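You operate a simulated robot arm through the tools that you are given. There is no shell and no other tool.

The job below is to be done with a simulated two-armed robot. You get a single attempt, and the scene is never put back.

JOB
Heat the iron on cotton and test its steam button with 3 shots.
Fine: leave it on its base and wait for the green lamp first; dial and red switch end off.

Only the result counts: the job must be done as asked and must still hold three seconds after the hand-in. Knocking over, shifting, dropping, spilling or breaking anything else fails it.

ROBOT AND FRAMES
Two 7-joint arms with three-finger grippers on one trunk that stands fixed in place. Base frame: the origin is at the foot of the trunk, x ahead of it, y to its left, z up. Lengths are in mm, angles in rad, forces in N, time in s.
The left shoulder is at [70, 165, 1188], the right one opposite. With the tool pointing down near the work surface each hand reaches from about 380 to 880 mm from the base axis, measured 20 degrees to its own side. Payload 3.91 kg a hand.
The TCP of each hand is the grasp point between the finger pads, 30 mm short of the fingertips. In the tool frame z runs along the fingers and y along their closing line. The gripper opens to 116 mm; its body begins 73 mm behind the TCP.
Orientation is that of the tool frame in the base frame, as a unit quaternion [w, x, y, z]. With the fingers straight down and closing along the base's y, the tool's x points along the base's -x, its y along +y and its z along -z.

CONTROLS
- The arms move only by the tool move_arm. It takes "left_commands", "right_commands" or both (then of equal length, played together; a hand with none holds still); each is text: rows parted by semicolons, each of 7 numbers parted by spaces: the shift along the base's x, y, z in m, then the turn, a rotation vector about the base's x, y, z in rad, then the finger opening in m, from 0 to 0.116. In form: tx ty tz rx ry rz claw; .... A call has 1 to 20 rows; each row is the pose to reach, as a shift and turn from the pose commanded when the call began. Rows are played at 5 a second. More than 50 mm and 0.15 rad between two rows, or a gripper value outside its range, and nothing of the call is played. A pose out of reach is approached as far as the arm can. The call stops where the force on the tool passes 40 N (or 10 N more than at its start, if that is more) or the arm is blocked; 0.2 s more then pass. Each finger travels about 153 mm/s and halts on what it meets, pressing with about 44 N; the grip force reading is that of the motor and also rises with nothing between the fingers. The clock runs only during rows and for 0.2 s after the last one: add rows that repeat a pose to give the fingers time. The reply holds the time, the measured pose of the TCP, the force on the tool along the base axes, the opening and the grip force, in the units named above and with some noise, with the torque about the TCP (base axes, N m) and any sound that the robot's microphone picked up, and new pictures: "show" is both (left out), scene, wrist or none (wrist: the cameras of the hands that moved).
- Cameras (640 x 400 px; columns grow to the right, rows downward): "scene" is now at [122.1, 55.9, 1520.3]; the picture's right is [0.52, -0.86, 0.00], its down [-0.35, -0.21, -0.91] and it looks along [0.78, 0.47, -0.41] (base axes); focal length 277 px, centre (320, 200). "left" rides on the left gripper at [75, 17, -88] in its tool frame; the picture's right is [-0.22, 0.97, 0.00], its down [-0.70, -0.16, -0.70] and it looks along [-0.68, -0.16, 0.71] (tool axes); focal length 247 px, centre (320, 200). "right" rides on the right gripper at [52, 56, -88] in its tool frame; the picture's right is [-0.73, 0.68, 0.00], its down [-0.49, -0.52, -0.70] and it looks along [-0.48, -0.51, 0.71] (tool axes); focal length 247 px, centre (320, 200). There is no depth. A picture from a camera that has moved, and an enlarged one, comes with that camera's place and axes in the base frame and with its lens. The place of the scene camera against the robot may be out by one fixed shift of up to 18 mm in any direction.
- lift_body(by): slides the trunk up (or, below 0, down) by that many mm; the arms and the scene camera ride with it, the base frame stays. It gives what a move gives, with no picture.
- pan_tilt(pan, tilt): turns the head with the scene camera to pan (to the left, within 1.501 rad either way) and tilt (down, from -0.506 to 1.204), counted from straight ahead of the robot. It gives what a move gives, and a new picture of the scene camera.
- enlarge(camera, box): a new picture of the part [left, top, right, bottom] of that camera's present view, enlarged. It takes no simulated time.
- job_done(): hands the job in; it is judged then, once.

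Places have to be worked out from the pictures, the camera data and where the tool is seen. Open the grippers and draw the arms clear of the work before you hand the job in, unless the task says otherwise.

The tools are called after "Emit:" as name(argument=value, ...) on one line, values as JSON. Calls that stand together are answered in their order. move_arm: Moves the arms, as the interface text tells. Its arguments: {"type":"object","properties":{"left_commands":{"type":"string"},"right_commands":{"type":"string"},"show":{"type":"string","enum":["both","scene","wrist","none"]}},"required":[]} The other tools are called the same way: lift_body (by) moves the trunk up or down; pan_tilt (pan, tilt) turns the head that bears the scene camera; enlarge (camera, box) takes an enlarged picture of a part of a camera's view; job_done () hands the job in.

At the start:

```text
time_s: 0.0
left_ee_pos: [455.6, 545.2, 1391.7]
left_ee_rot: [0.0, 0.0, 1.0, 0.001]
left_wrist_force: [1.0, 0.0, 0.3]
left_torque: [0.0, 0.0, 0.02]
left_grip_width: 116.1
left_finger_force: 0.0
right_ee_pos: [353.9, 29.9, 1414.9]
right_ee_rot: [0.0, 0.0, 1.0, -0.001]
right_wrist_force: [-0.5, 0.1, 0.0]
right_torque: [0.01, -0.03, -0.02]
right_grip_width: 116.0
right_finger_force: 0.0
trunk travel left (down, up): [-725.0, 115.0]
head pan, tilt (commanded): [0.543, 0.428]
```

scene: 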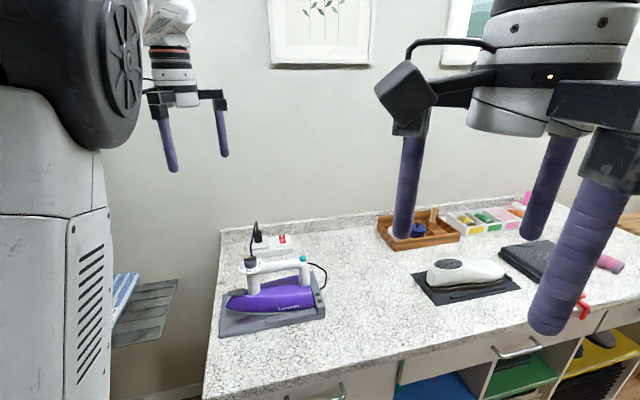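
right: 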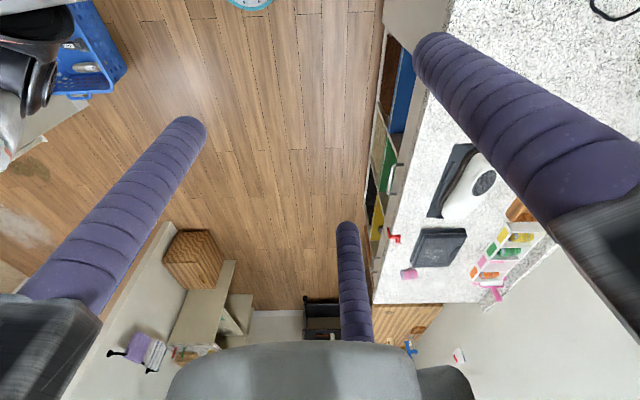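
left: 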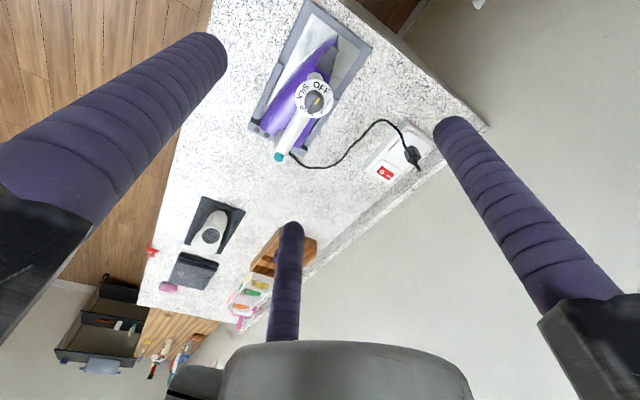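

The iron stands on a base at the left of the counter, with a dial near the handle front, a teal button at the handle's other end, and a switched socket behind it. I'll enlarge those areas first.

Emit:
enlarge(camera="left", box=[230, 0, 450, 200])

Emit:
enlarge(camera="scene", box=[200, 210, 350, 350])

```text
2.00 times, centred on (340, 100) of left
camera zoom: at [380.8, 562.7, 1480.3], right [0.22, 0.97, 0.0], down [0.7, -0.16, 0.7], along [0.68, -0.16, -0.71], focal length 494 px, centre (280, 400)
```

zoom: 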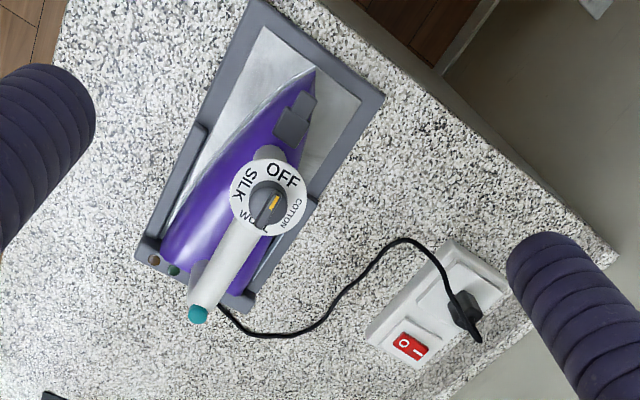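

```text
2.86 times, centred on (275, 280) of scene
camera zoom: at [122.1, 55.9, 1520.3], right [0.52, -0.86, 0.0], down [-0.35, -0.21, -0.91], along [0.78, 0.47, -0.41], focal length 792 px, centre (449, -29)
```

zoom: 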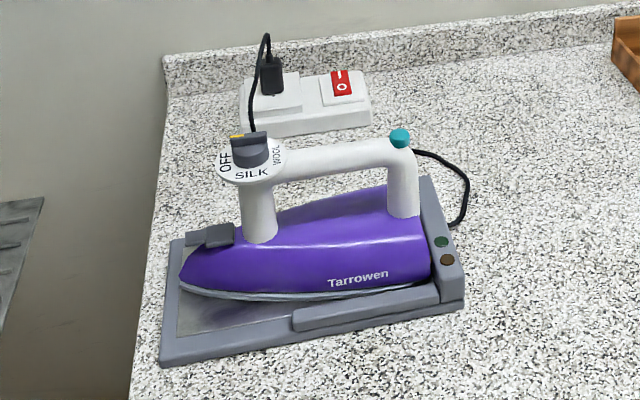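

I'll zoom further in on the dial, the switch and the lamps to read their present states.

Emit:
enlarge(camera="left", box=[290, 65, 350, 125])

Emit:
enlarge(camera="left", box=[360, 110, 440, 190])

Emit:
enlarge(camera="scene", box=[230, 220, 320, 290])

```text
6.67 times, centred on (320, 95) of left
camera zoom: at [380.8, 562.7, 1480.3], right [0.22, 0.97, 0.0], down [0.7, -0.16, 0.7], along [0.68, -0.16, -0.71], focal length 1646 px, centre (320, 900)
```

zoom: 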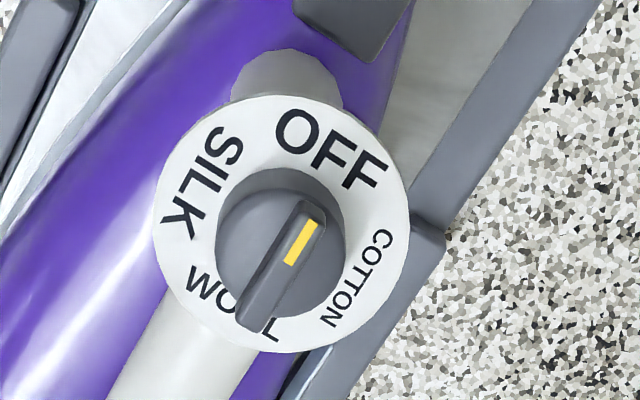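

```text
5.00 times, centred on (400, 150) of left
camera zoom: at [380.8, 562.7, 1480.3], right [0.22, 0.97, 0.0], down [0.7, -0.16, 0.7], along [0.68, -0.16, -0.71], focal length 1235 px, centre (-80, 450)
```

zoom: 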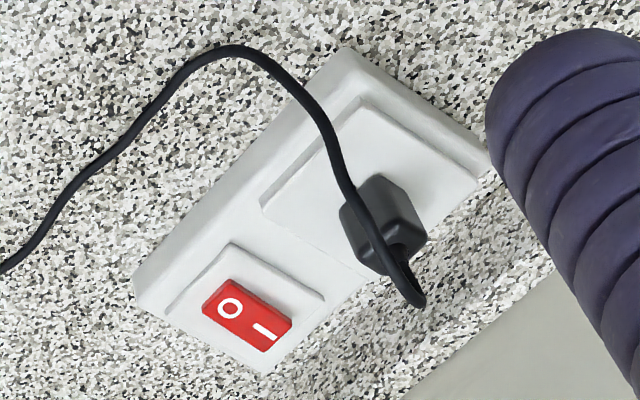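

```text
5.71 times, centred on (275, 255) of scene
camera zoom: at [122.1, 55.9, 1520.3], right [0.52, -0.86, 0.0], down [-0.35, -0.21, -0.91], along [0.78, 0.47, -0.41], focal length 1585 px, centre (577, -114)
```

zoom: 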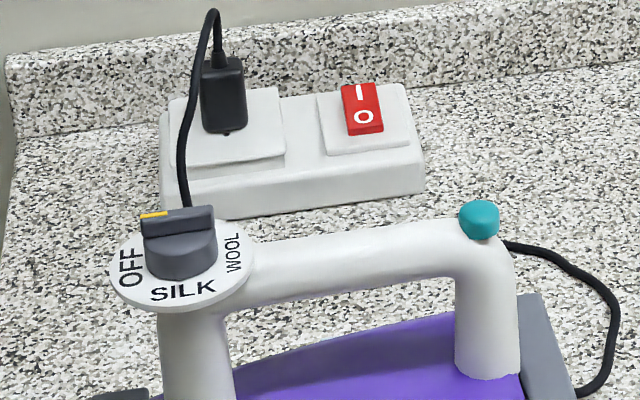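

The dial pointer is at OFF, the lamps are dark, and the red rocker's I end is the far one. I estimate dial ≈ (535,515,1088), button ≈ (635,420,1072) and switch ≈ (809,637,970). I'll lower the left hand for a closer second viewpoint.

Emit:
move_arm(left_commands="-0.01 0 -0.04 0 0 0 0.116; -0.02 0 -0.08 0 0 0 0.116; -0.025 -0.005 -0.12 0 0 0 0.116; -0.025 -0.005 -0.12 0 0 0 0.116", show="both")

Emit:
pan_tilt(pan=0.7, tilt=0.6)

```text
time_s: 1.0
left_ee_pos: [429.5, 540.6, 1274.0]
left_ee_rot: [0.0, 0.0, 1.0, -0.001]
left_wrist_force: [-1.1, 0.2, 0.0]
left_torque: [0.02, -0.02, 0.03]
left_grip_width: 115.9
left_finger_force: 0.1
right_ee_pos: [353.7, 31.5, 1414.6]
right_ee_rot: [-0.001, 0.0, 1.0, 0.0]
right_wrist_force: [-0.5, -0.1, -0.7]
right_torque: [-0.01, -0.01, 0.04]
right_grip_width: 116.2
right_finger_force: 0.0
trunk travel left (down, up): [-725.0, 115.0]
head pan, tilt (commanded): [0.543, 0.428]
camera scene: at [121.3, 56.2, 1520.4], right [0.52, -0.86, 0.0], down [-0.35, -0.21, -0.91], along [0.78, 0.47, -0.41], focal length 277 px, centre (320, 200)
camera left: at [355.2, 558.0, 1361.1], right [0.22, 0.97, 0.0], down [0.7, -0.16, 0.7], along [0.68, -0.16, -0.71], focal length 247 px, centre (320, 200)
```

scene: 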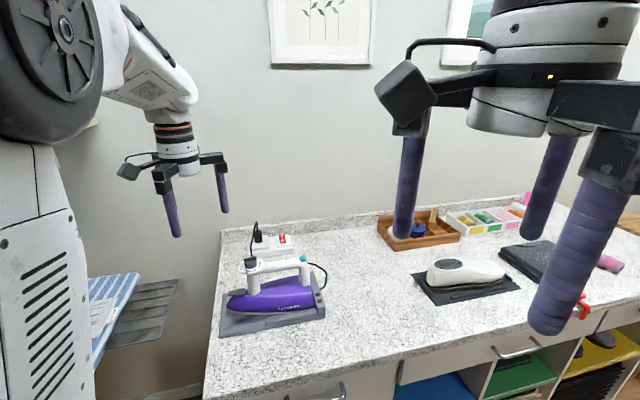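
left: 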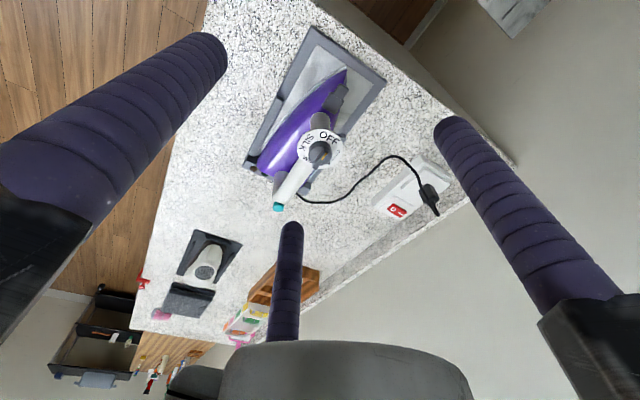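

```text
time_s: 1.7
left_ee_pos: [431.1, 541.2, 1272.8]
left_ee_rot: [0.0, 0.0, 1.0, -0.001]
left_wrist_force: [0.4, 0.5, -0.2]
left_torque: [0.0, 0.02, 0.0]
left_grip_width: 115.9
left_finger_force: 0.0
right_ee_pos: [353.7, 30.0, 1414.1]
right_ee_rot: [0.0, 0.0, 1.0, 0.0]
right_wrist_force: [0.2, -0.3, -1.1]
right_torque: [0.0, -0.02, 0.02]
right_grip_width: 116.0
right_finger_force: 0.1
trunk travel left (down, up): [-725.0, 115.0]
head pan, tilt (commanded): [0.7, 0.6]
camera scene: at [110.6, 65.2, 1504.7], right [0.64, -0.77, 0.0], down [-0.43, -0.36, -0.83], along [0.63, 0.53, -0.56], focal length 277 px, centre (320, 200)
```

scene: 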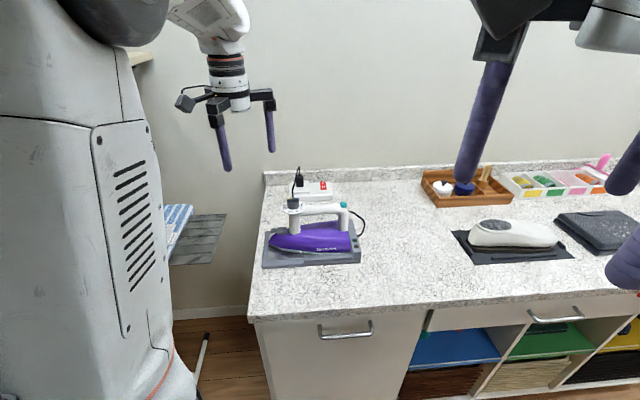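

The left camera is closer now, so I'll enlarge it around the iron and the switch to triangulate.

Emit:
enlarge(camera="left", box=[240, 100, 370, 220])

Emit:
enlarge(camera="left", box=[360, 140, 460, 240])

```text
3.33 times, centred on (305, 160) of left
camera zoom: at [355.9, 557.9, 1361.3], right [0.22, 0.97, 0.0], down [0.7, -0.16, 0.7], along [0.68, -0.16, -0.71], focal length 823 px, centre (370, 333)
```

zoom: 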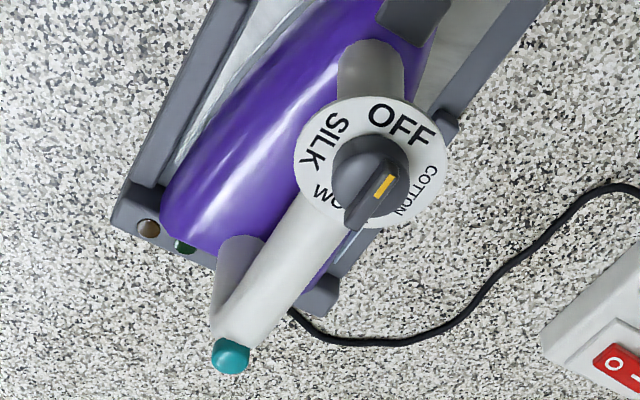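

```text
4.00 times, centred on (410, 190) of left
camera zoom: at [355.9, 557.9, 1361.3], right [0.22, 0.97, 0.0], down [0.7, -0.16, 0.7], along [0.68, -0.16, -0.71], focal length 988 px, centre (-40, 240)
```

zoom: 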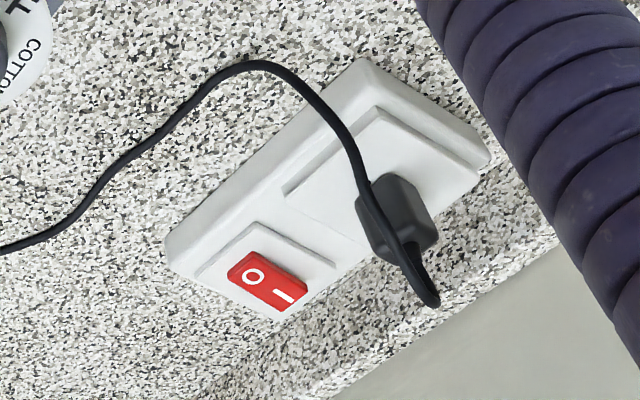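

Triangulating the two wrist views gives dial disk centre ≈ (544,515.5,1060), button ≈ (649.5,414,1053) and rocker ≈ (838,646,936). I'll move the left hand forward, staying well above the iron, to see the rocker and the lamps from close by.

Emit:
move_arm(left_commands="0.04 0.012 -0.01 0 0 0 0.116; 0.08 0.024 -0.02 0 0 0 0.116; 0.12 0.036 -0.04 0 0 0 0.116; 0.16 0.048 -0.06 0 0 0 0.116; 0.2 0.06 -0.08 0 0 0 0.116; 0.22 0.06 -0.1 0 0 0 0.116; 0.22 0.06 -0.1 0 0 0 0.116", show="wrist")

```text
time_s: 3.3
left_ee_pos: [653.9, 601.0, 1176.1]
left_ee_rot: [0.002, 0.0, 1.0, 0.0]
left_wrist_force: [0.2, 0.4, -0.2]
left_torque: [0.0, -0.03, 0.01]
left_grip_width: 115.9
left_finger_force: 0.0
right_ee_pos: [352.6, 30.8, 1415.5]
right_ee_rot: [0.0, 0.0, 1.0, 0.0]
right_wrist_force: [0.3, 0.4, -0.3]
right_torque: [0.01, -0.01, 0.04]
right_grip_width: 116.0
right_finger_force: 0.0
trunk travel left (down, up): [-725.0, 115.0]
head pan, tilt (commanded): [0.7, 0.6]
camera left: at [579.2, 617.0, 1263.5], right [0.22, 0.97, 0.0], down [0.7, -0.16, 0.7], along [0.68, -0.16, -0.71], focal length 247 px, centre (320, 200)
```

left: 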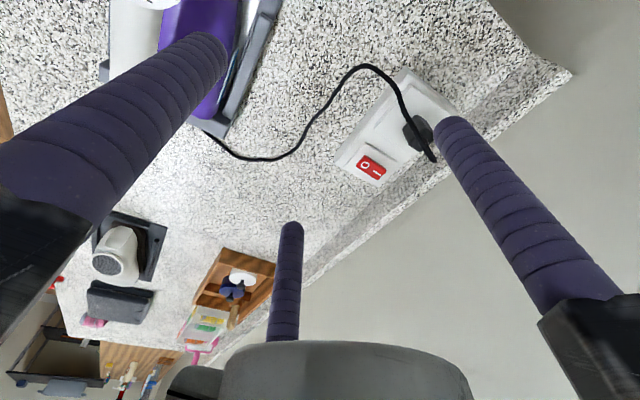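

Emit:
enlarge(camera="left", box=[320, 60, 460, 200])

Emit:
enlarge(camera="left", box=[345, 140, 395, 190])

Emit:
enlarge(camera="scene", box=[265, 160, 375, 270])

```text
2.86 times, centred on (390, 130) of left
camera zoom: at [579.2, 617.0, 1263.5], right [0.22, 0.97, 0.0], down [0.7, -0.16, 0.7], along [0.68, -0.16, -0.71], focal length 706 px, centre (120, 400)
```

zoom: 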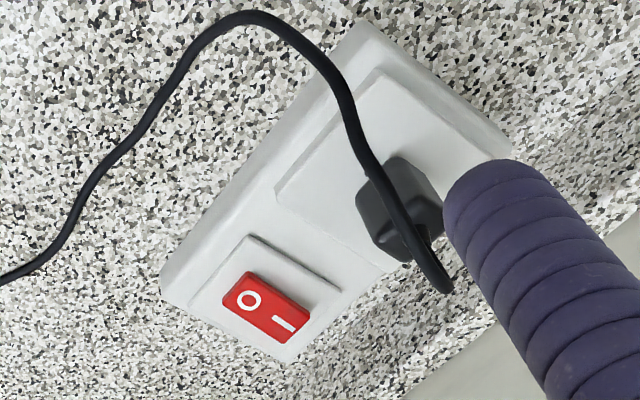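

```text
8.00 times, centred on (370, 165) of left
camera zoom: at [579.2, 617.0, 1263.5], right [0.22, 0.97, 0.0], down [0.7, -0.16, 0.7], along [0.68, -0.16, -0.71], focal length 1976 px, centre (-80, 480)
```

zoom: 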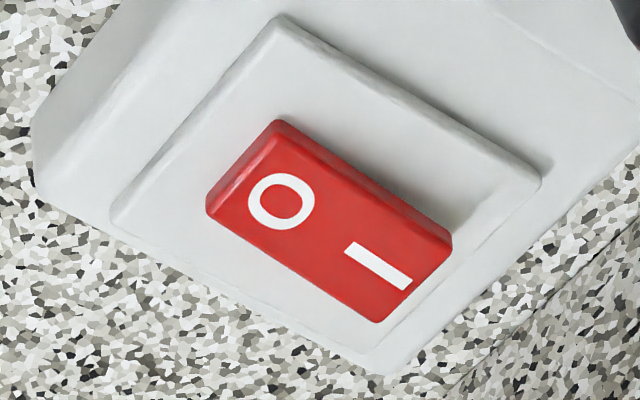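

```text
3.64 times, centred on (320, 215) of scene
camera zoom: at [109.6, 64.8, 1504.7], right [0.64, -0.76, 0.0], down [-0.43, -0.36, -0.83], along [0.63, 0.53, -0.56], focal length 1008 px, centre (320, 146)
```

zoom: 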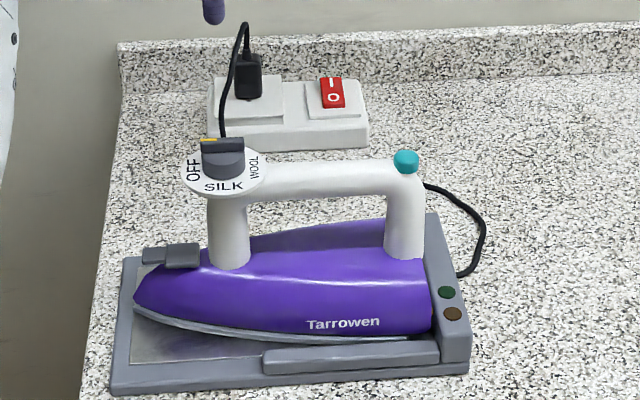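

The rocker's tilt tells its state, so I'll zoom hard on it from the scene camera, and on the lamps too.

Emit:
enlarge(camera="scene", box=[308, 172, 338, 202])

Emit:
enlarge(camera="scene", box=[280, 190, 320, 230])

Emit:
enlarge(camera="scene", box=[325, 190, 365, 260])

```text
13.33 times, centred on (323, 187) of scene
camera zoom: at [109.6, 64.8, 1504.7], right [0.64, -0.76, 0.0], down [-0.43, -0.36, -0.83], along [0.63, 0.53, -0.56], focal length 3698 px, centre (280, 373)
```

zoom: 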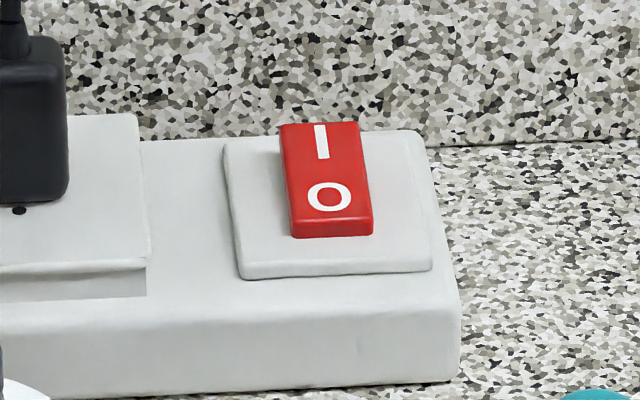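

```text
10.00 times, centred on (300, 210) of scene
camera zoom: at [109.6, 64.8, 1504.7], right [0.64, -0.76, 0.0], down [-0.43, -0.36, -0.83], along [0.63, 0.53, -0.56], focal length 2773 px, centre (520, 100)
```

zoom: 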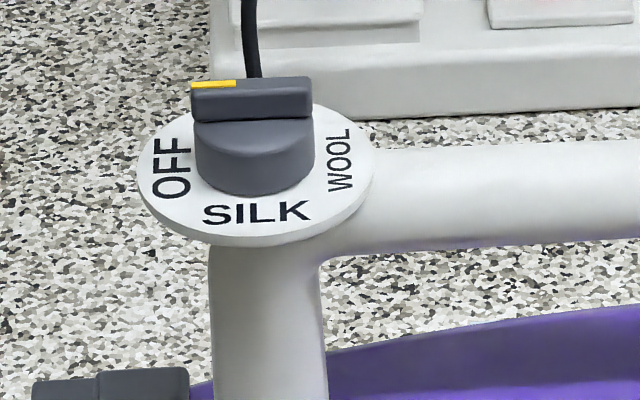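

```text
5.71 times, centred on (345, 225) of scene
camera zoom: at [109.6, 64.8, 1504.7], right [0.64, -0.76, 0.0], down [-0.43, -0.36, -0.83], along [0.63, 0.53, -0.56], focal length 1585 px, centre (177, 57)
```

zoom: 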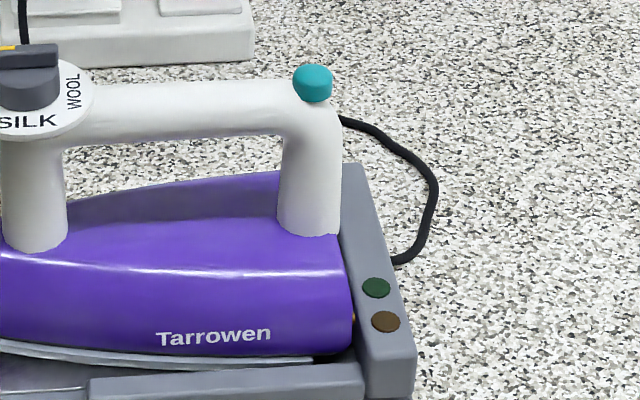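

The I end of the rocker stands raised, about 13 mm against 6 mm, so the switch is off and the I end must be pressed. I'll check how near the backsplash is behind the socket before planning the tilted reach.

Emit:
enlarge(camera="left", box=[300, 40, 580, 220])

Emit:
enlarge(camera="scene", box=[260, 150, 360, 212])

```text
2.22 times, centred on (440, 130) of left
camera zoom: at [579.2, 617.0, 1263.5], right [0.22, 0.97, 0.0], down [0.7, -0.16, 0.7], along [0.68, -0.16, -0.71], focal length 549 px, centre (53, 356)
```

zoom: 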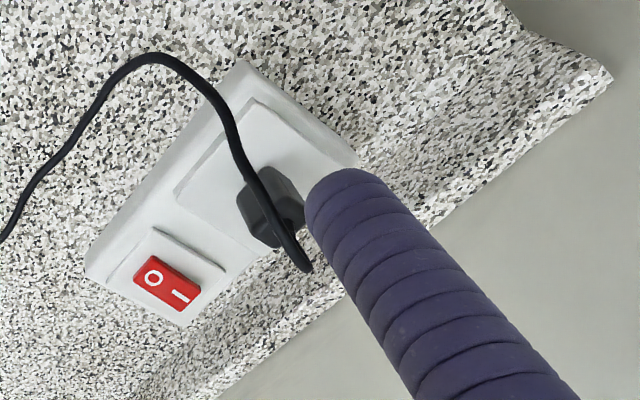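

```text
6.40 times, centred on (310, 181) of scene
camera zoom: at [109.6, 64.8, 1504.7], right [0.64, -0.76, 0.0], down [-0.43, -0.36, -0.83], along [0.63, 0.53, -0.56], focal length 1775 px, centre (384, 322)
```

zoom: 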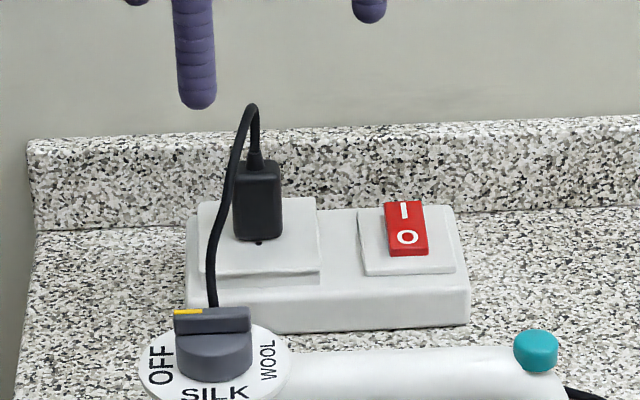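

The backsplash face is about 65 mm beyond the rocker's far end, so a tilted hand fits. I'll tilt the left tool about 55° outward (finger B lowest, opening 60 mm) while moving to a point above and short of the switch.

Emit:
move_arm(left_commands="0.02 0.001 -0.01 0.079 -0.112 0.023 0.11; 0.04 0.003 -0.02 0.158 -0.225 0.046 0.1; 0.06 0.004 -0.035 0.236 -0.337 0.069 0.09; 0.08 0.005 -0.05 0.315 -0.45 0.092 0.08; 0.1 0.006 -0.06 0.394 -0.562 0.115 0.07; 0.12 0.008 -0.075 0.473 -0.675 0.138 0.06; 0.136 0.009 -0.086 0.5513 -0.7873 0.1609 0.06; 0.136 0.009 -0.086 0.5513 -0.7873 0.1609 0.06; 0.136 0.009 -0.086 0.5513 -0.7873 0.1609 0.06", show="both")

```text
time_s: 5.3
left_ee_pos: [787.8, 610.9, 1084.9]
left_ee_rot: [0.379, -0.077, 0.883, 0.265]
left_wrist_force: [0.3, 0.7, 0.1]
left_torque: [-0.02, 0.02, 0.03]
left_grip_width: 59.9
left_finger_force: 0.0
right_ee_pos: [353.2, 30.0, 1414.9]
right_ee_rot: [0.0, 0.0, 1.0, -0.001]
right_wrist_force: [0.8, -0.7, 0.0]
right_torque: [0.03, -0.01, 0.0]
right_grip_width: 116.0
right_finger_force: 0.0
trunk travel left (down, up): [-725.0, 115.0]
head pan, tilt (commanded): [0.7, 0.6]
camera scene: at [110.8, 65.2, 1504.6], right [0.64, -0.76, 0.0], down [-0.43, -0.36, -0.82], along [0.63, 0.53, -0.57], focal length 277 px, centre (320, 200)
camera left: at [674.2, 583.7, 1089.5], right [-0.17, 0.81, 0.56], down [0.1, -0.55, 0.83], along [0.98, 0.2, 0.01], focal length 247 px, centre (320, 200)
```

scene: 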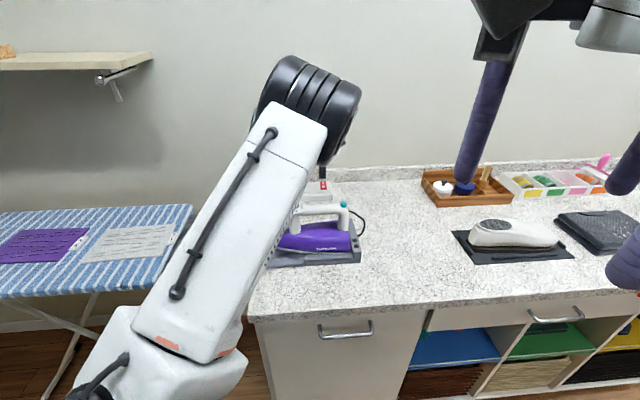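
left: 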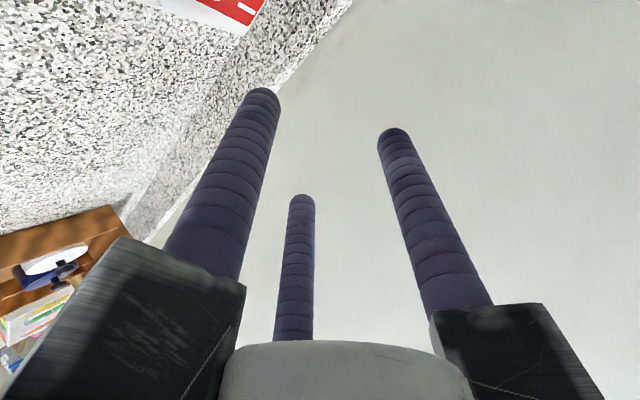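

The pose was reached and the predicted finger and rocker pixels agree with the picture. Next I move out over the I end of the rocker at a safe height and look.

Emit:
move_arm(left_commands="0.022 0.016 -0.01 0 0 0 0.06; 0.044 0.033 -0.025 0 0 0 0.06; 0.0655 0.0485 -0.045 0 0 0 0.06; 0.0655 0.0485 -0.056 0 0 0 0.06; 0.0655 0.0485 -0.056 0 0 0 0.06", show="both")

```text
time_s: 6.5
left_ee_pos: [850.7, 658.4, 1030.3]
left_ee_rot: [0.378, -0.078, 0.883, 0.265]
left_wrist_force: [0.2, 0.2, -0.1]
left_torque: [0.01, -0.03, -0.01]
left_grip_width: 59.8
left_finger_force: 0.1
right_ee_pos: [355.2, 30.8, 1414.1]
right_ee_rot: [0.001, 0.0, 1.0, 0.0]
right_wrist_force: [0.2, 0.4, 0.9]
right_torque: [0.03, 0.01, 0.04]
right_grip_width: 116.0
right_finger_force: 0.1
trunk travel left (down, up): [-725.0, 115.0]
head pan, tilt (commanded): [0.7, 0.6]
camera scene: at [110.5, 64.9, 1504.7], right [0.64, -0.76, 0.0], down [-0.43, -0.36, -0.83], along [0.63, 0.53, -0.56], focal length 277 px, centre (320, 200)
camera left: at [738.0, 632.5, 1034.6], right [-0.17, 0.81, 0.56], down [0.1, -0.55, 0.83], along [0.98, 0.2, 0.01], focal length 247 px, centre (320, 200)
```

scene: 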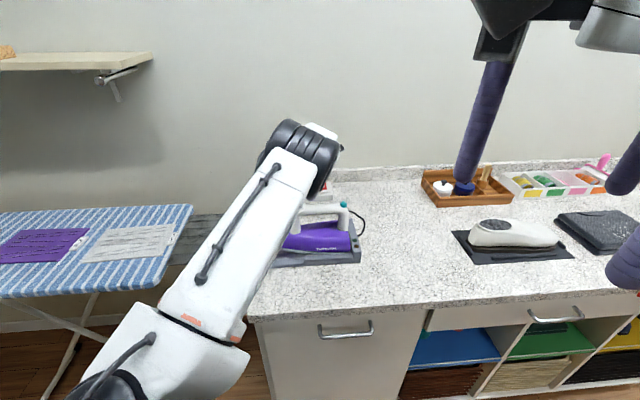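
left: 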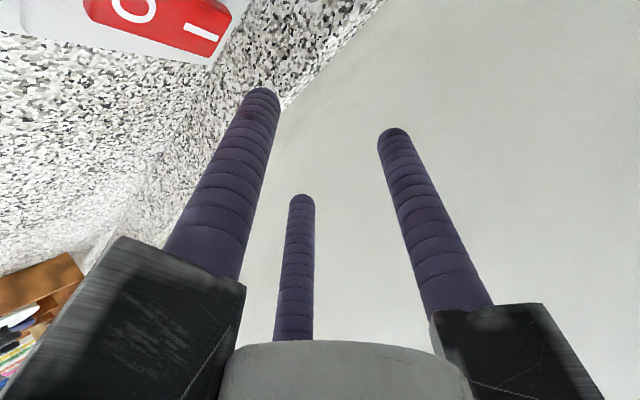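

The hand is above the rocker now. Before going lower I want to check that the forearm clears the iron's dial, so I'll enlarge the scene there.

Emit:
enlarge(camera="scene", box=[230, 110, 390, 270])

Emit:
enlarge(camera="left", box=[0, 0, 300, 190])

```text
2.50 times, centred on (310, 190) of scene
camera zoom: at [110.5, 64.9, 1504.7], right [0.64, -0.76, 0.0], down [-0.43, -0.36, -0.83], along [0.63, 0.53, -0.56], focal length 693 px, centre (345, 225)
```

zoom: 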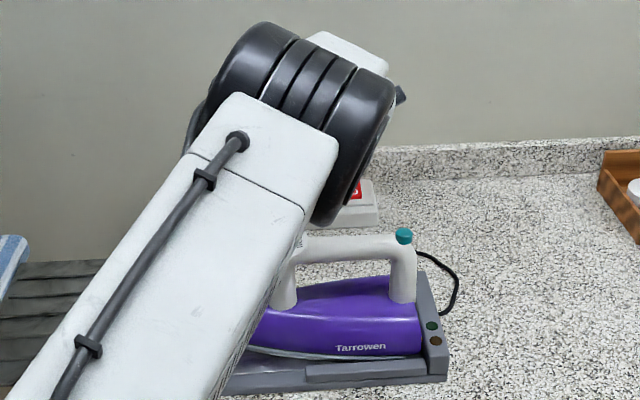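

```text
2.11 times, centred on (150, 95) of left
camera zoom: at [738.0, 632.5, 1034.6], right [-0.17, 0.81, 0.56], down [0.1, -0.55, 0.83], along [0.98, 0.2, 0.01], focal length 520 px, centre (678, 421)
```

zoom: 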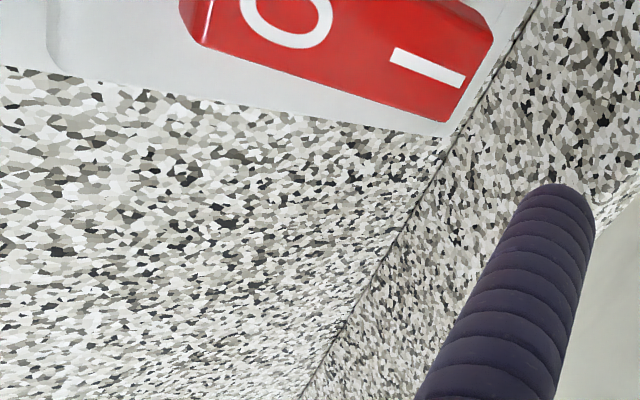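

The elbow is high (z≈1300), so the forearm is well clear of the iron. The lowest finger's contact point is ≈ (846.5,655), 12 mm out from the pivot toward "I". I press down gradually and watch force and sound.

Emit:
move_arm(left_commands="0 0 -0.018 0 0 0 0.06; 0 0 -0.03 0 0 0 0.06; 0 0 -0.035 0 0 0 0.06; 0 0 -0.038 0 0 0 0.06; 0 0 -0.04 0 0 0 0.06; 0 0 -0.042 0 0 0 0.06; 0 0 -0.042 0 0 0 0.06", show="wrist")

```text
time_s: 8.1
left_ee_pos: [850.8, 656.4, 992.4]
left_ee_rot: [0.382, -0.078, 0.882, 0.266]
left_wrist_force: [-0.1, -1.4, 15.3]
left_torque: [-0.11, 0.02, -0.09]
left_grip_width: 53.5
left_finger_force: 0.1
right_ee_pos: [352.8, 28.6, 1415.6]
right_ee_rot: [0.0, 0.001, 1.0, 0.001]
right_wrist_force: [0.7, -0.4, -0.1]
right_torque: [-0.05, 0.0, -0.01]
right_grip_width: 116.1
right_finger_force: 0.0
trunk travel left (down, up): [-725.0, 115.0]
head pan, tilt (commanded): [0.7, 0.6]
camera left: at [737.0, 629.5, 996.6], right [-0.17, 0.81, 0.56], down [0.1, -0.55, 0.83], along [0.98, 0.2, 0.02], focal length 247 px, centre (320, 200)
```

left: 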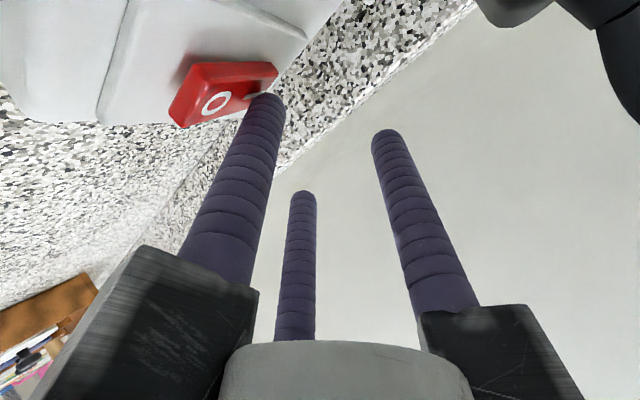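

15 N of contact force with no sound yet, and the fingers yielded a little. I'll look closely at the rocker.

Emit:
enlarge(camera="left", box=[150, 40, 310, 150])

```text
3.64 times, centred on (230, 95) of left
camera zoom: at [737.0, 629.5, 996.6], right [-0.17, 0.81, 0.56], down [0.1, -0.55, 0.83], along [0.98, 0.2, 0.02], focal length 898 px, centre (647, 582)
```

zoom: 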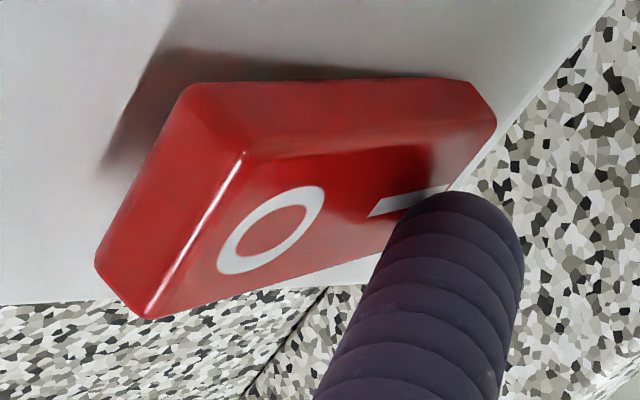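

The O end now seems raised, but no click was reported. I'll press a few mm more to be sure.

Emit:
move_arm(left_commands="0 0 -0.003 0 0 0 0.06; 0 0 -0.006 0 0 0 0.06; 0 0 -0.008 0 0 0 0.06; 0 0 -0.008 0 0 0 0.06", show="wrist")

Emit:
enlarge(camera="left", box=[150, 40, 310, 150])

```text
time_s: 9.1
left_ee_pos: [849.5, 654.8, 990.1]
left_ee_rot: [0.382, -0.078, 0.881, 0.268]
left_wrist_force: [-5.8, -2.3, 33.5]
left_torque: [-0.16, 0.28, -0.02]
left_grip_width: 48.3
left_finger_force: 0.1
right_ee_pos: [347.2, 26.0, 1416.9]
right_ee_rot: [0.003, -0.001, 1.0, 0.001]
right_wrist_force: [-0.2, 0.0, 0.0]
right_torque: [-0.02, -0.03, -0.03]
right_grip_width: 116.2
right_finger_force: 0.0
trunk travel left (down, up): [-725.0, 115.0]
head pan, tilt (commanded): [0.7, 0.6]
camera left: at [735.6, 628.3, 992.8], right [-0.18, 0.81, 0.56], down [0.1, -0.55, 0.83], along [0.98, 0.2, 0.02], focal length 247 px, centre (320, 200)
```

left: 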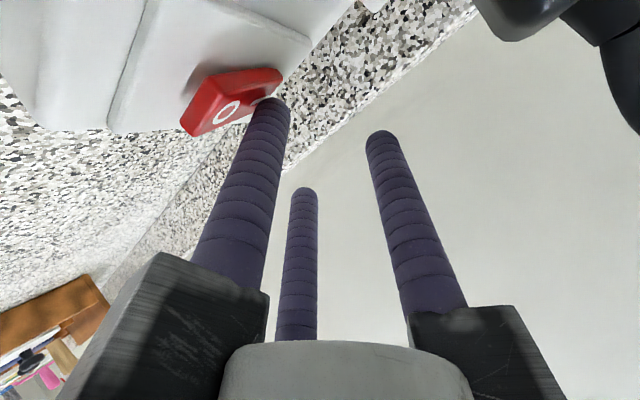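

```text
3.64 times, centred on (230, 95) of left
camera zoom: at [735.6, 628.3, 992.8], right [-0.18, 0.81, 0.56], down [0.1, -0.55, 0.83], along [0.98, 0.2, 0.02], focal length 898 px, centre (647, 582)
```

zoom: 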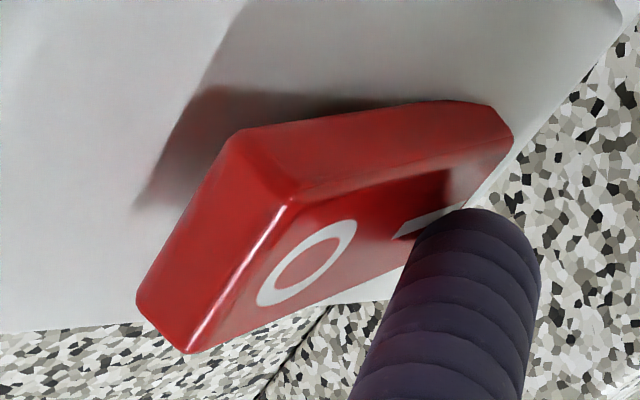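

The O end is now clearly raised with the I end down (33 N). I'll back off upward and see whether it stays.

Emit:
move_arm(left_commands="0 0 0.015 0 0 0 0.06; 0 0 0.03 0 0 0 0.06; 0 0 0.05 0 0 0 0.06; 0 0 0.05 0 0 0 0.06", show="both")

Emit:
enlarge(camera="left", box=[60, 0, 300, 150])

Emit:
enlarge(camera="scene", box=[310, 190, 380, 265])

```text
time_s: 10.1
left_ee_pos: [850.3, 658.5, 1029.1]
left_ee_rot: [0.376, -0.078, 0.884, 0.265]
left_wrist_force: [0.9, -0.7, 0.7]
left_torque: [0.01, -0.01, -0.01]
left_grip_width: 60.0
left_finger_force: 0.1
right_ee_pos: [355.3, 31.3, 1413.6]
right_ee_rot: [-0.001, 0.0, 1.0, 0.0]
right_wrist_force: [-0.2, -1.3, 1.3]
right_torque: [-0.01, 0.03, -0.02]
right_grip_width: 116.2
right_finger_force: 0.1
trunk travel left (down, up): [-725.0, 115.0]
head pan, tilt (commanded): [0.7, 0.6]
camera scene: at [111.8, 65.7, 1504.4], right [0.64, -0.76, 0.0], down [-0.43, -0.36, -0.82], along [0.63, 0.53, -0.57], focal length 277 px, centre (320, 200)
camera left: at [737.7, 631.7, 1035.2], right [-0.17, 0.81, 0.56], down [0.11, -0.55, 0.83], along [0.98, 0.2, 0.01], focal length 247 px, centre (320, 200)
```

scene: 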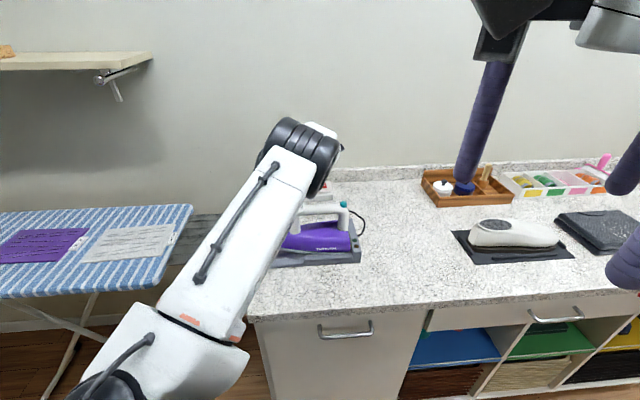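
left: 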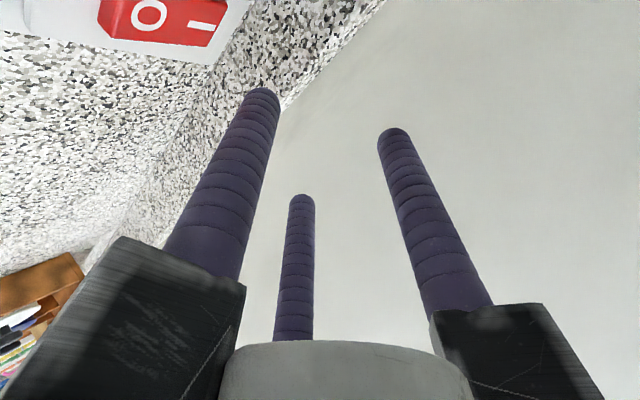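

```text
2.67 times, centred on (180, 75) of left
camera zoom: at [737.7, 631.7, 1035.2], right [-0.17, 0.81, 0.56], down [0.11, -0.55, 0.83], along [0.98, 0.2, 0.01], focal length 659 px, centre (693, 533)
```

zoom: 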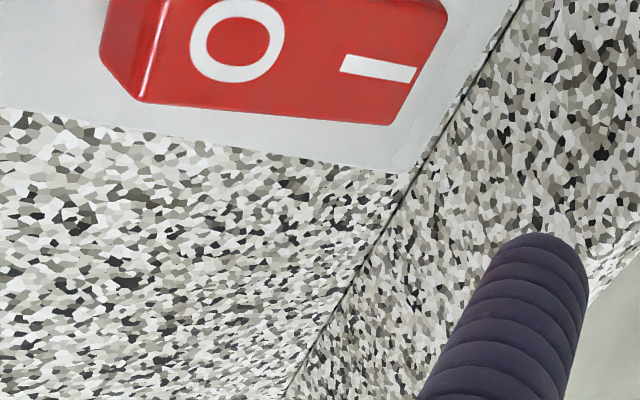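

```text
5.33 times, centred on (345, 228) of scene
camera zoom: at [111.8, 65.7, 1504.4], right [0.64, -0.76, 0.0], down [-0.43, -0.36, -0.82], along [0.63, 0.53, -0.57], focal length 1479 px, centre (187, 53)
```

zoom: 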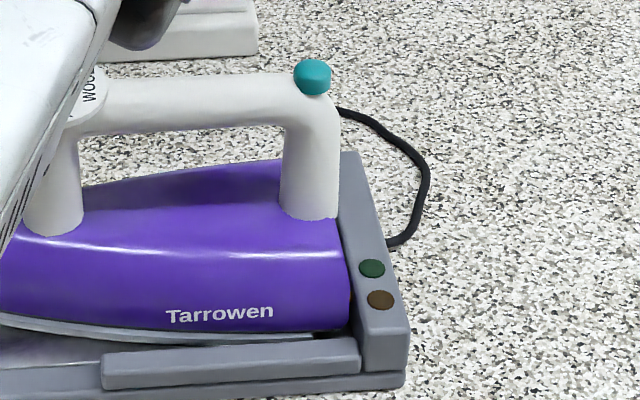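

The rocker stays with I down, so power is on and the lamps are still dark with the dial at OFF. Next I withdraw, turn the tool back to vertical, and move above the dial.

Emit:
move_arm(left_commands="-0.022 -0.016 0.02 0 0 0 0.06; -0.044 -0.033 0.04 0 0 0 0.06; -0.066 -0.049 0.057 0 0 0 0.06; -0.087 -0.056 0.069 -0.0788 0.1125 -0.023 0.06; -0.107 -0.063 0.08 -0.1575 0.2249 -0.046 0.06; -0.128 -0.07 0.092 -0.2363 0.3374 -0.069 0.06; -0.149 -0.078 0.104 -0.315 0.4499 -0.0919 0.06; -0.17 -0.085 0.116 -0.3938 0.5624 -0.1149 0.06; -0.19 -0.092 0.127 -0.4725 0.6748 -0.1379 0.06; -0.211 -0.099 0.139 -0.5513 0.7873 -0.1609 0.06; -0.243 -0.114 0.139 -0.5513 0.7873 -0.1609 0.06; -0.275 -0.129 0.135 -0.5513 0.7873 -0.1609 0.06; -0.307 -0.1435 0.13 -0.5513 0.7873 -0.1609 0.06; -0.307 -0.1435 0.13 -0.5513 0.7873 -0.1609 0.06; -0.307 -0.1435 0.13 -0.5513 0.7873 -0.1609 0.06", show="both")

Emit:
enlarge(camera="left", box=[250, 40, 390, 160])

Emit:
enlarge(camera="scene", box=[260, 150, 380, 270])

```text
time_s: 13.3
left_ee_pos: [545.1, 515.6, 1159.6]
left_ee_rot: [0.0, 0.0, 1.0, 0.0]
left_wrist_force: [0.4, -0.2, 0.4]
left_torque: [-0.01, 0.02, 0.01]
left_grip_width: 60.0
left_finger_force: 0.1
right_ee_pos: [353.9, 29.2, 1414.3]
right_ee_rot: [0.0, 0.001, 1.0, 0.0]
right_wrist_force: [-0.3, 1.0, -0.4]
right_torque: [0.0, -0.02, 0.01]
right_grip_width: 115.8
right_finger_force: 0.1
trunk travel left (down, up): [-725.0, 115.0]
head pan, tilt (commanded): [0.7, 0.6]
camera scene: at [111.0, 65.1, 1504.6], right [0.64, -0.76, 0.0], down [-0.43, -0.36, -0.82], along [0.63, 0.53, -0.57], focal length 277 px, centre (320, 200)
camera left: at [470.2, 532.5, 1247.8], right [0.22, 0.97, 0.0], down [0.7, -0.16, 0.7], along [0.68, -0.16, -0.71], focal length 247 px, centre (320, 200)
```

scene: 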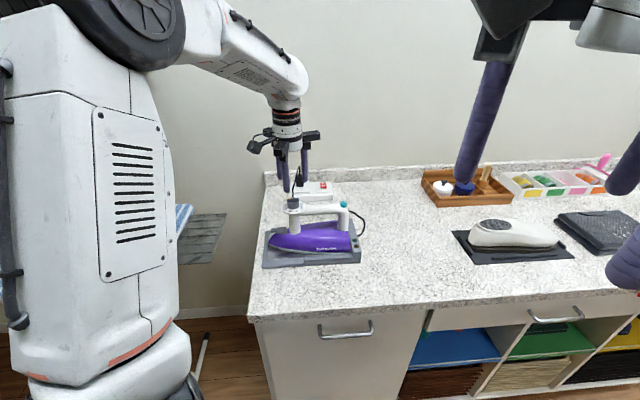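
left: 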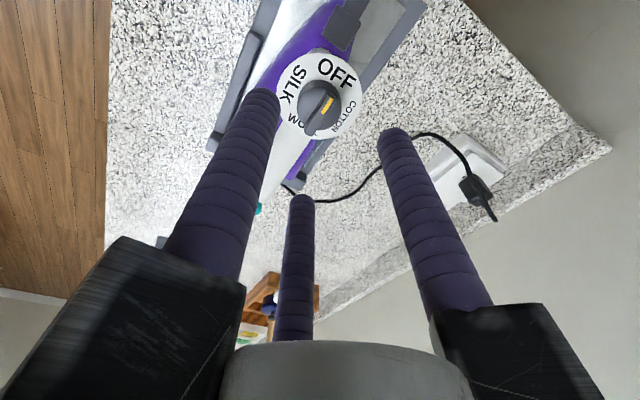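

```text
3.33 times, centred on (320, 100) of left
camera zoom: at [470.2, 532.5, 1247.8], right [0.22, 0.97, 0.0], down [0.7, -0.16, 0.7], along [0.68, -0.16, -0.71], focal length 823 px, centre (320, 533)
```

zoom: 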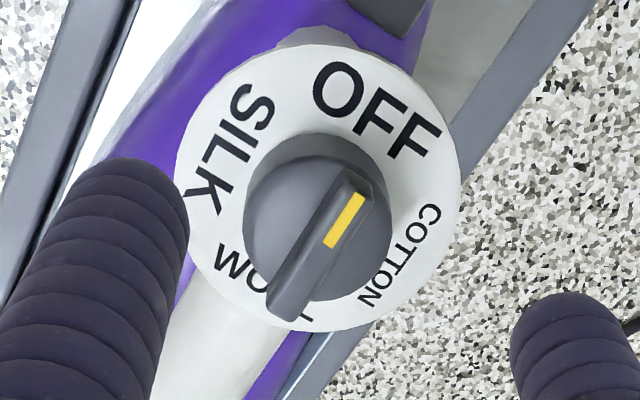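

```text
3.33 times, centred on (320, 210) of scene
camera zoom: at [111.0, 65.1, 1504.6], right [0.64, -0.76, 0.0], down [-0.43, -0.36, -0.82], along [0.63, 0.53, -0.57], focal length 924 px, centre (320, 167)
```

zoom: 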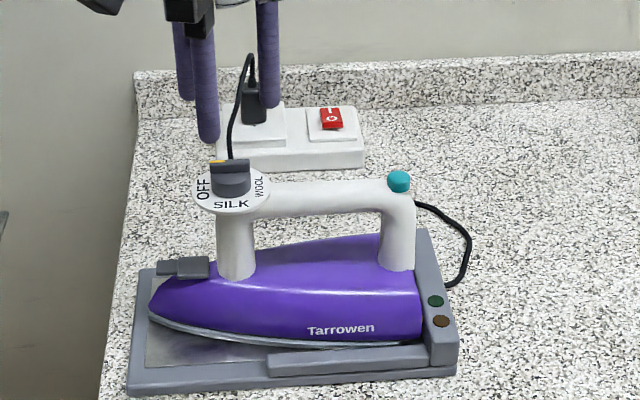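

The TCP is (545.1,515.6) and the knob axis appears about 1.3 mm nearer in x. I lower with a 45 mm opening so the fingertips stop about 4 mm above the dial disk, then check before closing.

Emit:
move_arm(left_commands="-0.0013 0 -0.02 0 0 0 0.046; -0.0013 0 -0.04 0 0 0 0.046; -0.0013 0 -0.052 0 0 0 0.046; -0.0013 0 -0.059 0 0 0 0.046; -0.0013 0 -0.0647 0 0 0 0.046; -0.0013 0 -0.0647 0 0 0 0.046", show="wrist")

Emit:
enlarge(camera="left", box=[230, 60, 430, 240])

Emit:
enlarge(camera="scene", box=[265, 170, 325, 225])

```text
time_s: 14.7
left_ee_pos: [543.6, 513.7, 1094.2]
left_ee_rot: [0.0, 0.001, 1.0, 0.0]
left_wrist_force: [-0.2, -0.1, 0.0]
left_torque: [-0.01, 0.03, 0.02]
left_grip_width: 46.2
left_finger_force: 0.0
right_ee_pos: [353.0, 30.1, 1414.5]
right_ee_rot: [0.0, 0.0, 1.0, 0.0]
right_wrist_force: [0.4, 0.9, -0.3]
right_torque: [-0.02, 0.01, -0.03]
right_grip_width: 115.9
right_finger_force: 0.0
trunk travel left (down, up): [-725.0, 115.0]
head pan, tilt (commanded): [0.7, 0.6]
camera left: at [469.6, 531.2, 1183.0], right [0.22, 0.97, 0.0], down [0.7, -0.16, 0.7], along [0.68, -0.16, -0.71], focal length 247 px, centre (320, 200)
```

left: 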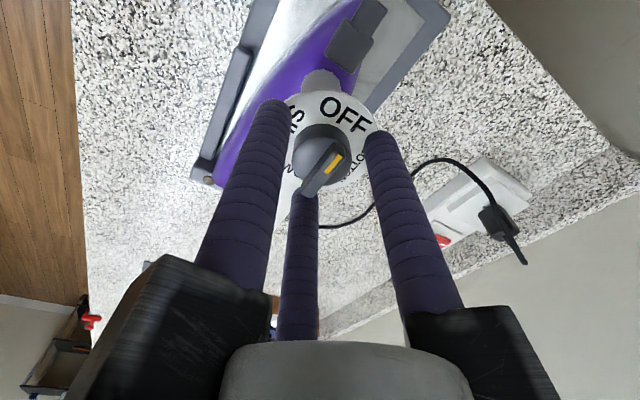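

```text
2.22 times, centred on (330, 150) of left
camera zoom: at [469.6, 531.2, 1183.0], right [0.22, 0.97, 0.0], down [0.7, -0.16, 0.7], along [0.68, -0.16, -0.71], focal length 549 px, centre (298, 311)
```

zoom: 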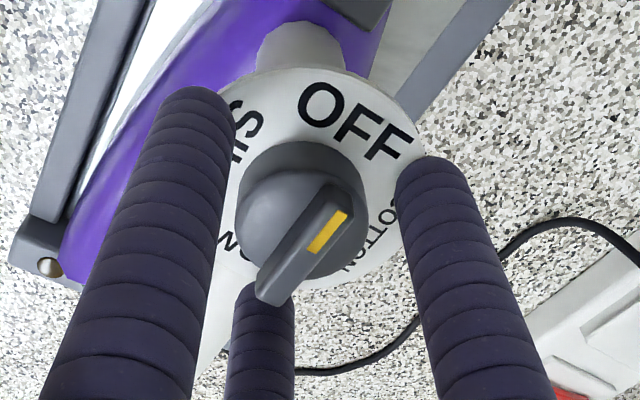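

```text
7.27 times, centred on (295, 198) of scene
camera zoom: at [110.6, 65.1, 1504.6], right [0.64, -0.76, 0.0], down [-0.43, -0.36, -0.83], along [0.63, 0.53, -0.56], focal length 2017 px, centre (502, 218)
```

zoom: 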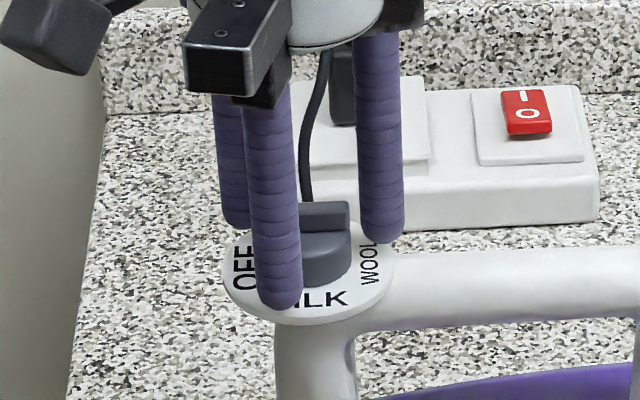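

The fingers surround the knob. I'll zoom in to measure the centring before closing.

Emit:
enlarge(camera="left", box=[280, 110, 380, 205])

```text
4.21 times, centred on (330, 158) of left
camera zoom: at [469.6, 531.2, 1183.0], right [0.22, 0.97, 0.0], down [0.7, -0.16, 0.7], along [0.68, -0.16, -0.71], focal length 1040 px, centre (278, 379)
```

zoom: 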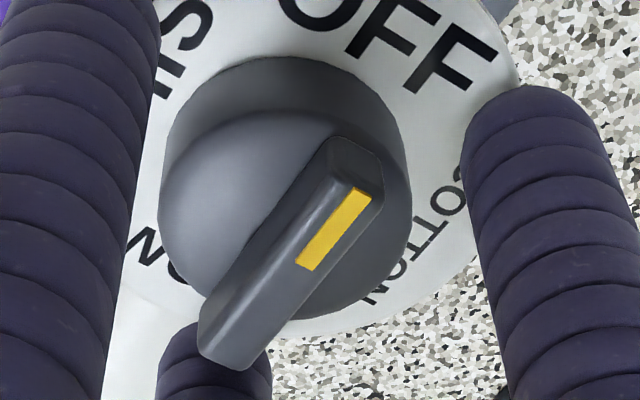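

The knob axis seems about 1.7 mm further in +y than the TCP. I'll shift by that and then close gently on the knob.

Emit:
move_arm(left_commands="-0.0005 0.0017 0 0 0 0 0.046; -0.0005 0.0017 0 0 0 0 0.04; -0.0005 0.0017 0 0 0 0 0.036", show="wrist")

Emit:
enlarge(camera="left", box=[270, 100, 390, 210])

```text
time_s: 15.5
left_ee_pos: [544.3, 515.2, 1094.0]
left_ee_rot: [0.001, 0.001, 1.0, 0.0]
left_wrist_force: [2.3, -1.1, 1.0]
left_torque: [-0.02, -0.09, -0.02]
left_grip_width: 37.4
left_finger_force: 2.2
right_ee_pos: [354.3, 30.0, 1414.5]
right_ee_rot: [-0.001, 0.0, 1.0, 0.001]
right_wrist_force: [-0.2, 0.4, -0.1]
right_torque: [0.02, -0.01, -0.03]
right_grip_width: 116.2
right_finger_force: 0.1
trunk travel left (down, up): [-725.0, 115.0]
head pan, tilt (commanded): [0.7, 0.6]
camera left: at [469.6, 532.7, 1182.7], right [0.22, 0.97, 0.0], down [0.7, -0.16, 0.7], along [0.68, -0.16, -0.71], focal length 247 px, centre (320, 200)
```

left: 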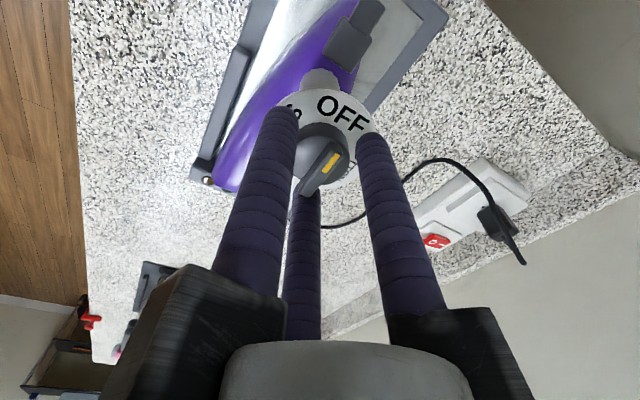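

```text
3.64 times, centred on (330, 155) of left
camera zoom: at [469.6, 532.7, 1182.7], right [0.22, 0.97, 0.0], down [0.7, -0.16, 0.7], along [0.68, -0.16, -0.71], focal length 898 px, centre (284, 364)
```

zoom: 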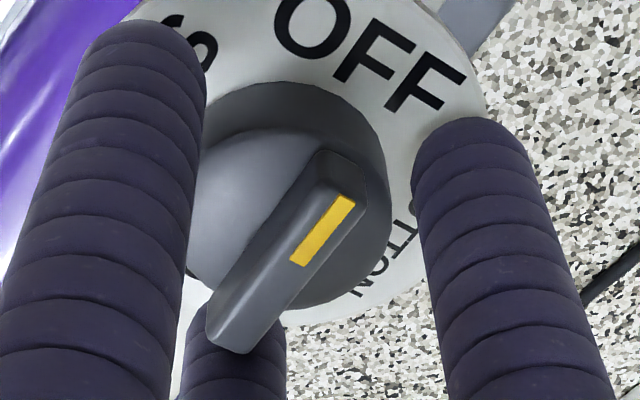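

Finger C touched first (force +x,−y), so I'd overshot the centring slightly. I'll ease off, shift toward that finger, and close again.

Emit:
move_arm(left_commands="0 0 0 0 0 0 0.042; 0.0012 -0.0011 0 0 0 0 0.042; 0.0012 -0.0011 0 0 0 0 0.036; 0.0012 -0.0011 0 0 0 0 0.034; 0.0012 -0.0011 0 0 0 0 0.032", show="none")

```text
time_s: 16.7
left_ee_pos: [544.3, 514.6, 1094.5]
left_ee_rot: [0.0, 0.0, 1.0, 0.0]
left_wrist_force: [1.8, -0.9, 0.2]
left_torque: [-0.03, -0.02, -0.05]
left_grip_width: 32.9
left_finger_force: 0.9
right_ee_pos: [353.7, 30.5, 1415.2]
right_ee_rot: [0.0, 0.0, 1.0, -0.001]
right_wrist_force: [0.6, -0.5, -0.2]
right_torque: [0.01, 0.0, 0.02]
right_grip_width: 115.7
right_finger_force: 0.1
trunk travel left (down, up): [-725.0, 115.0]
head pan, tilt (commanded): [0.7, 0.6]
```

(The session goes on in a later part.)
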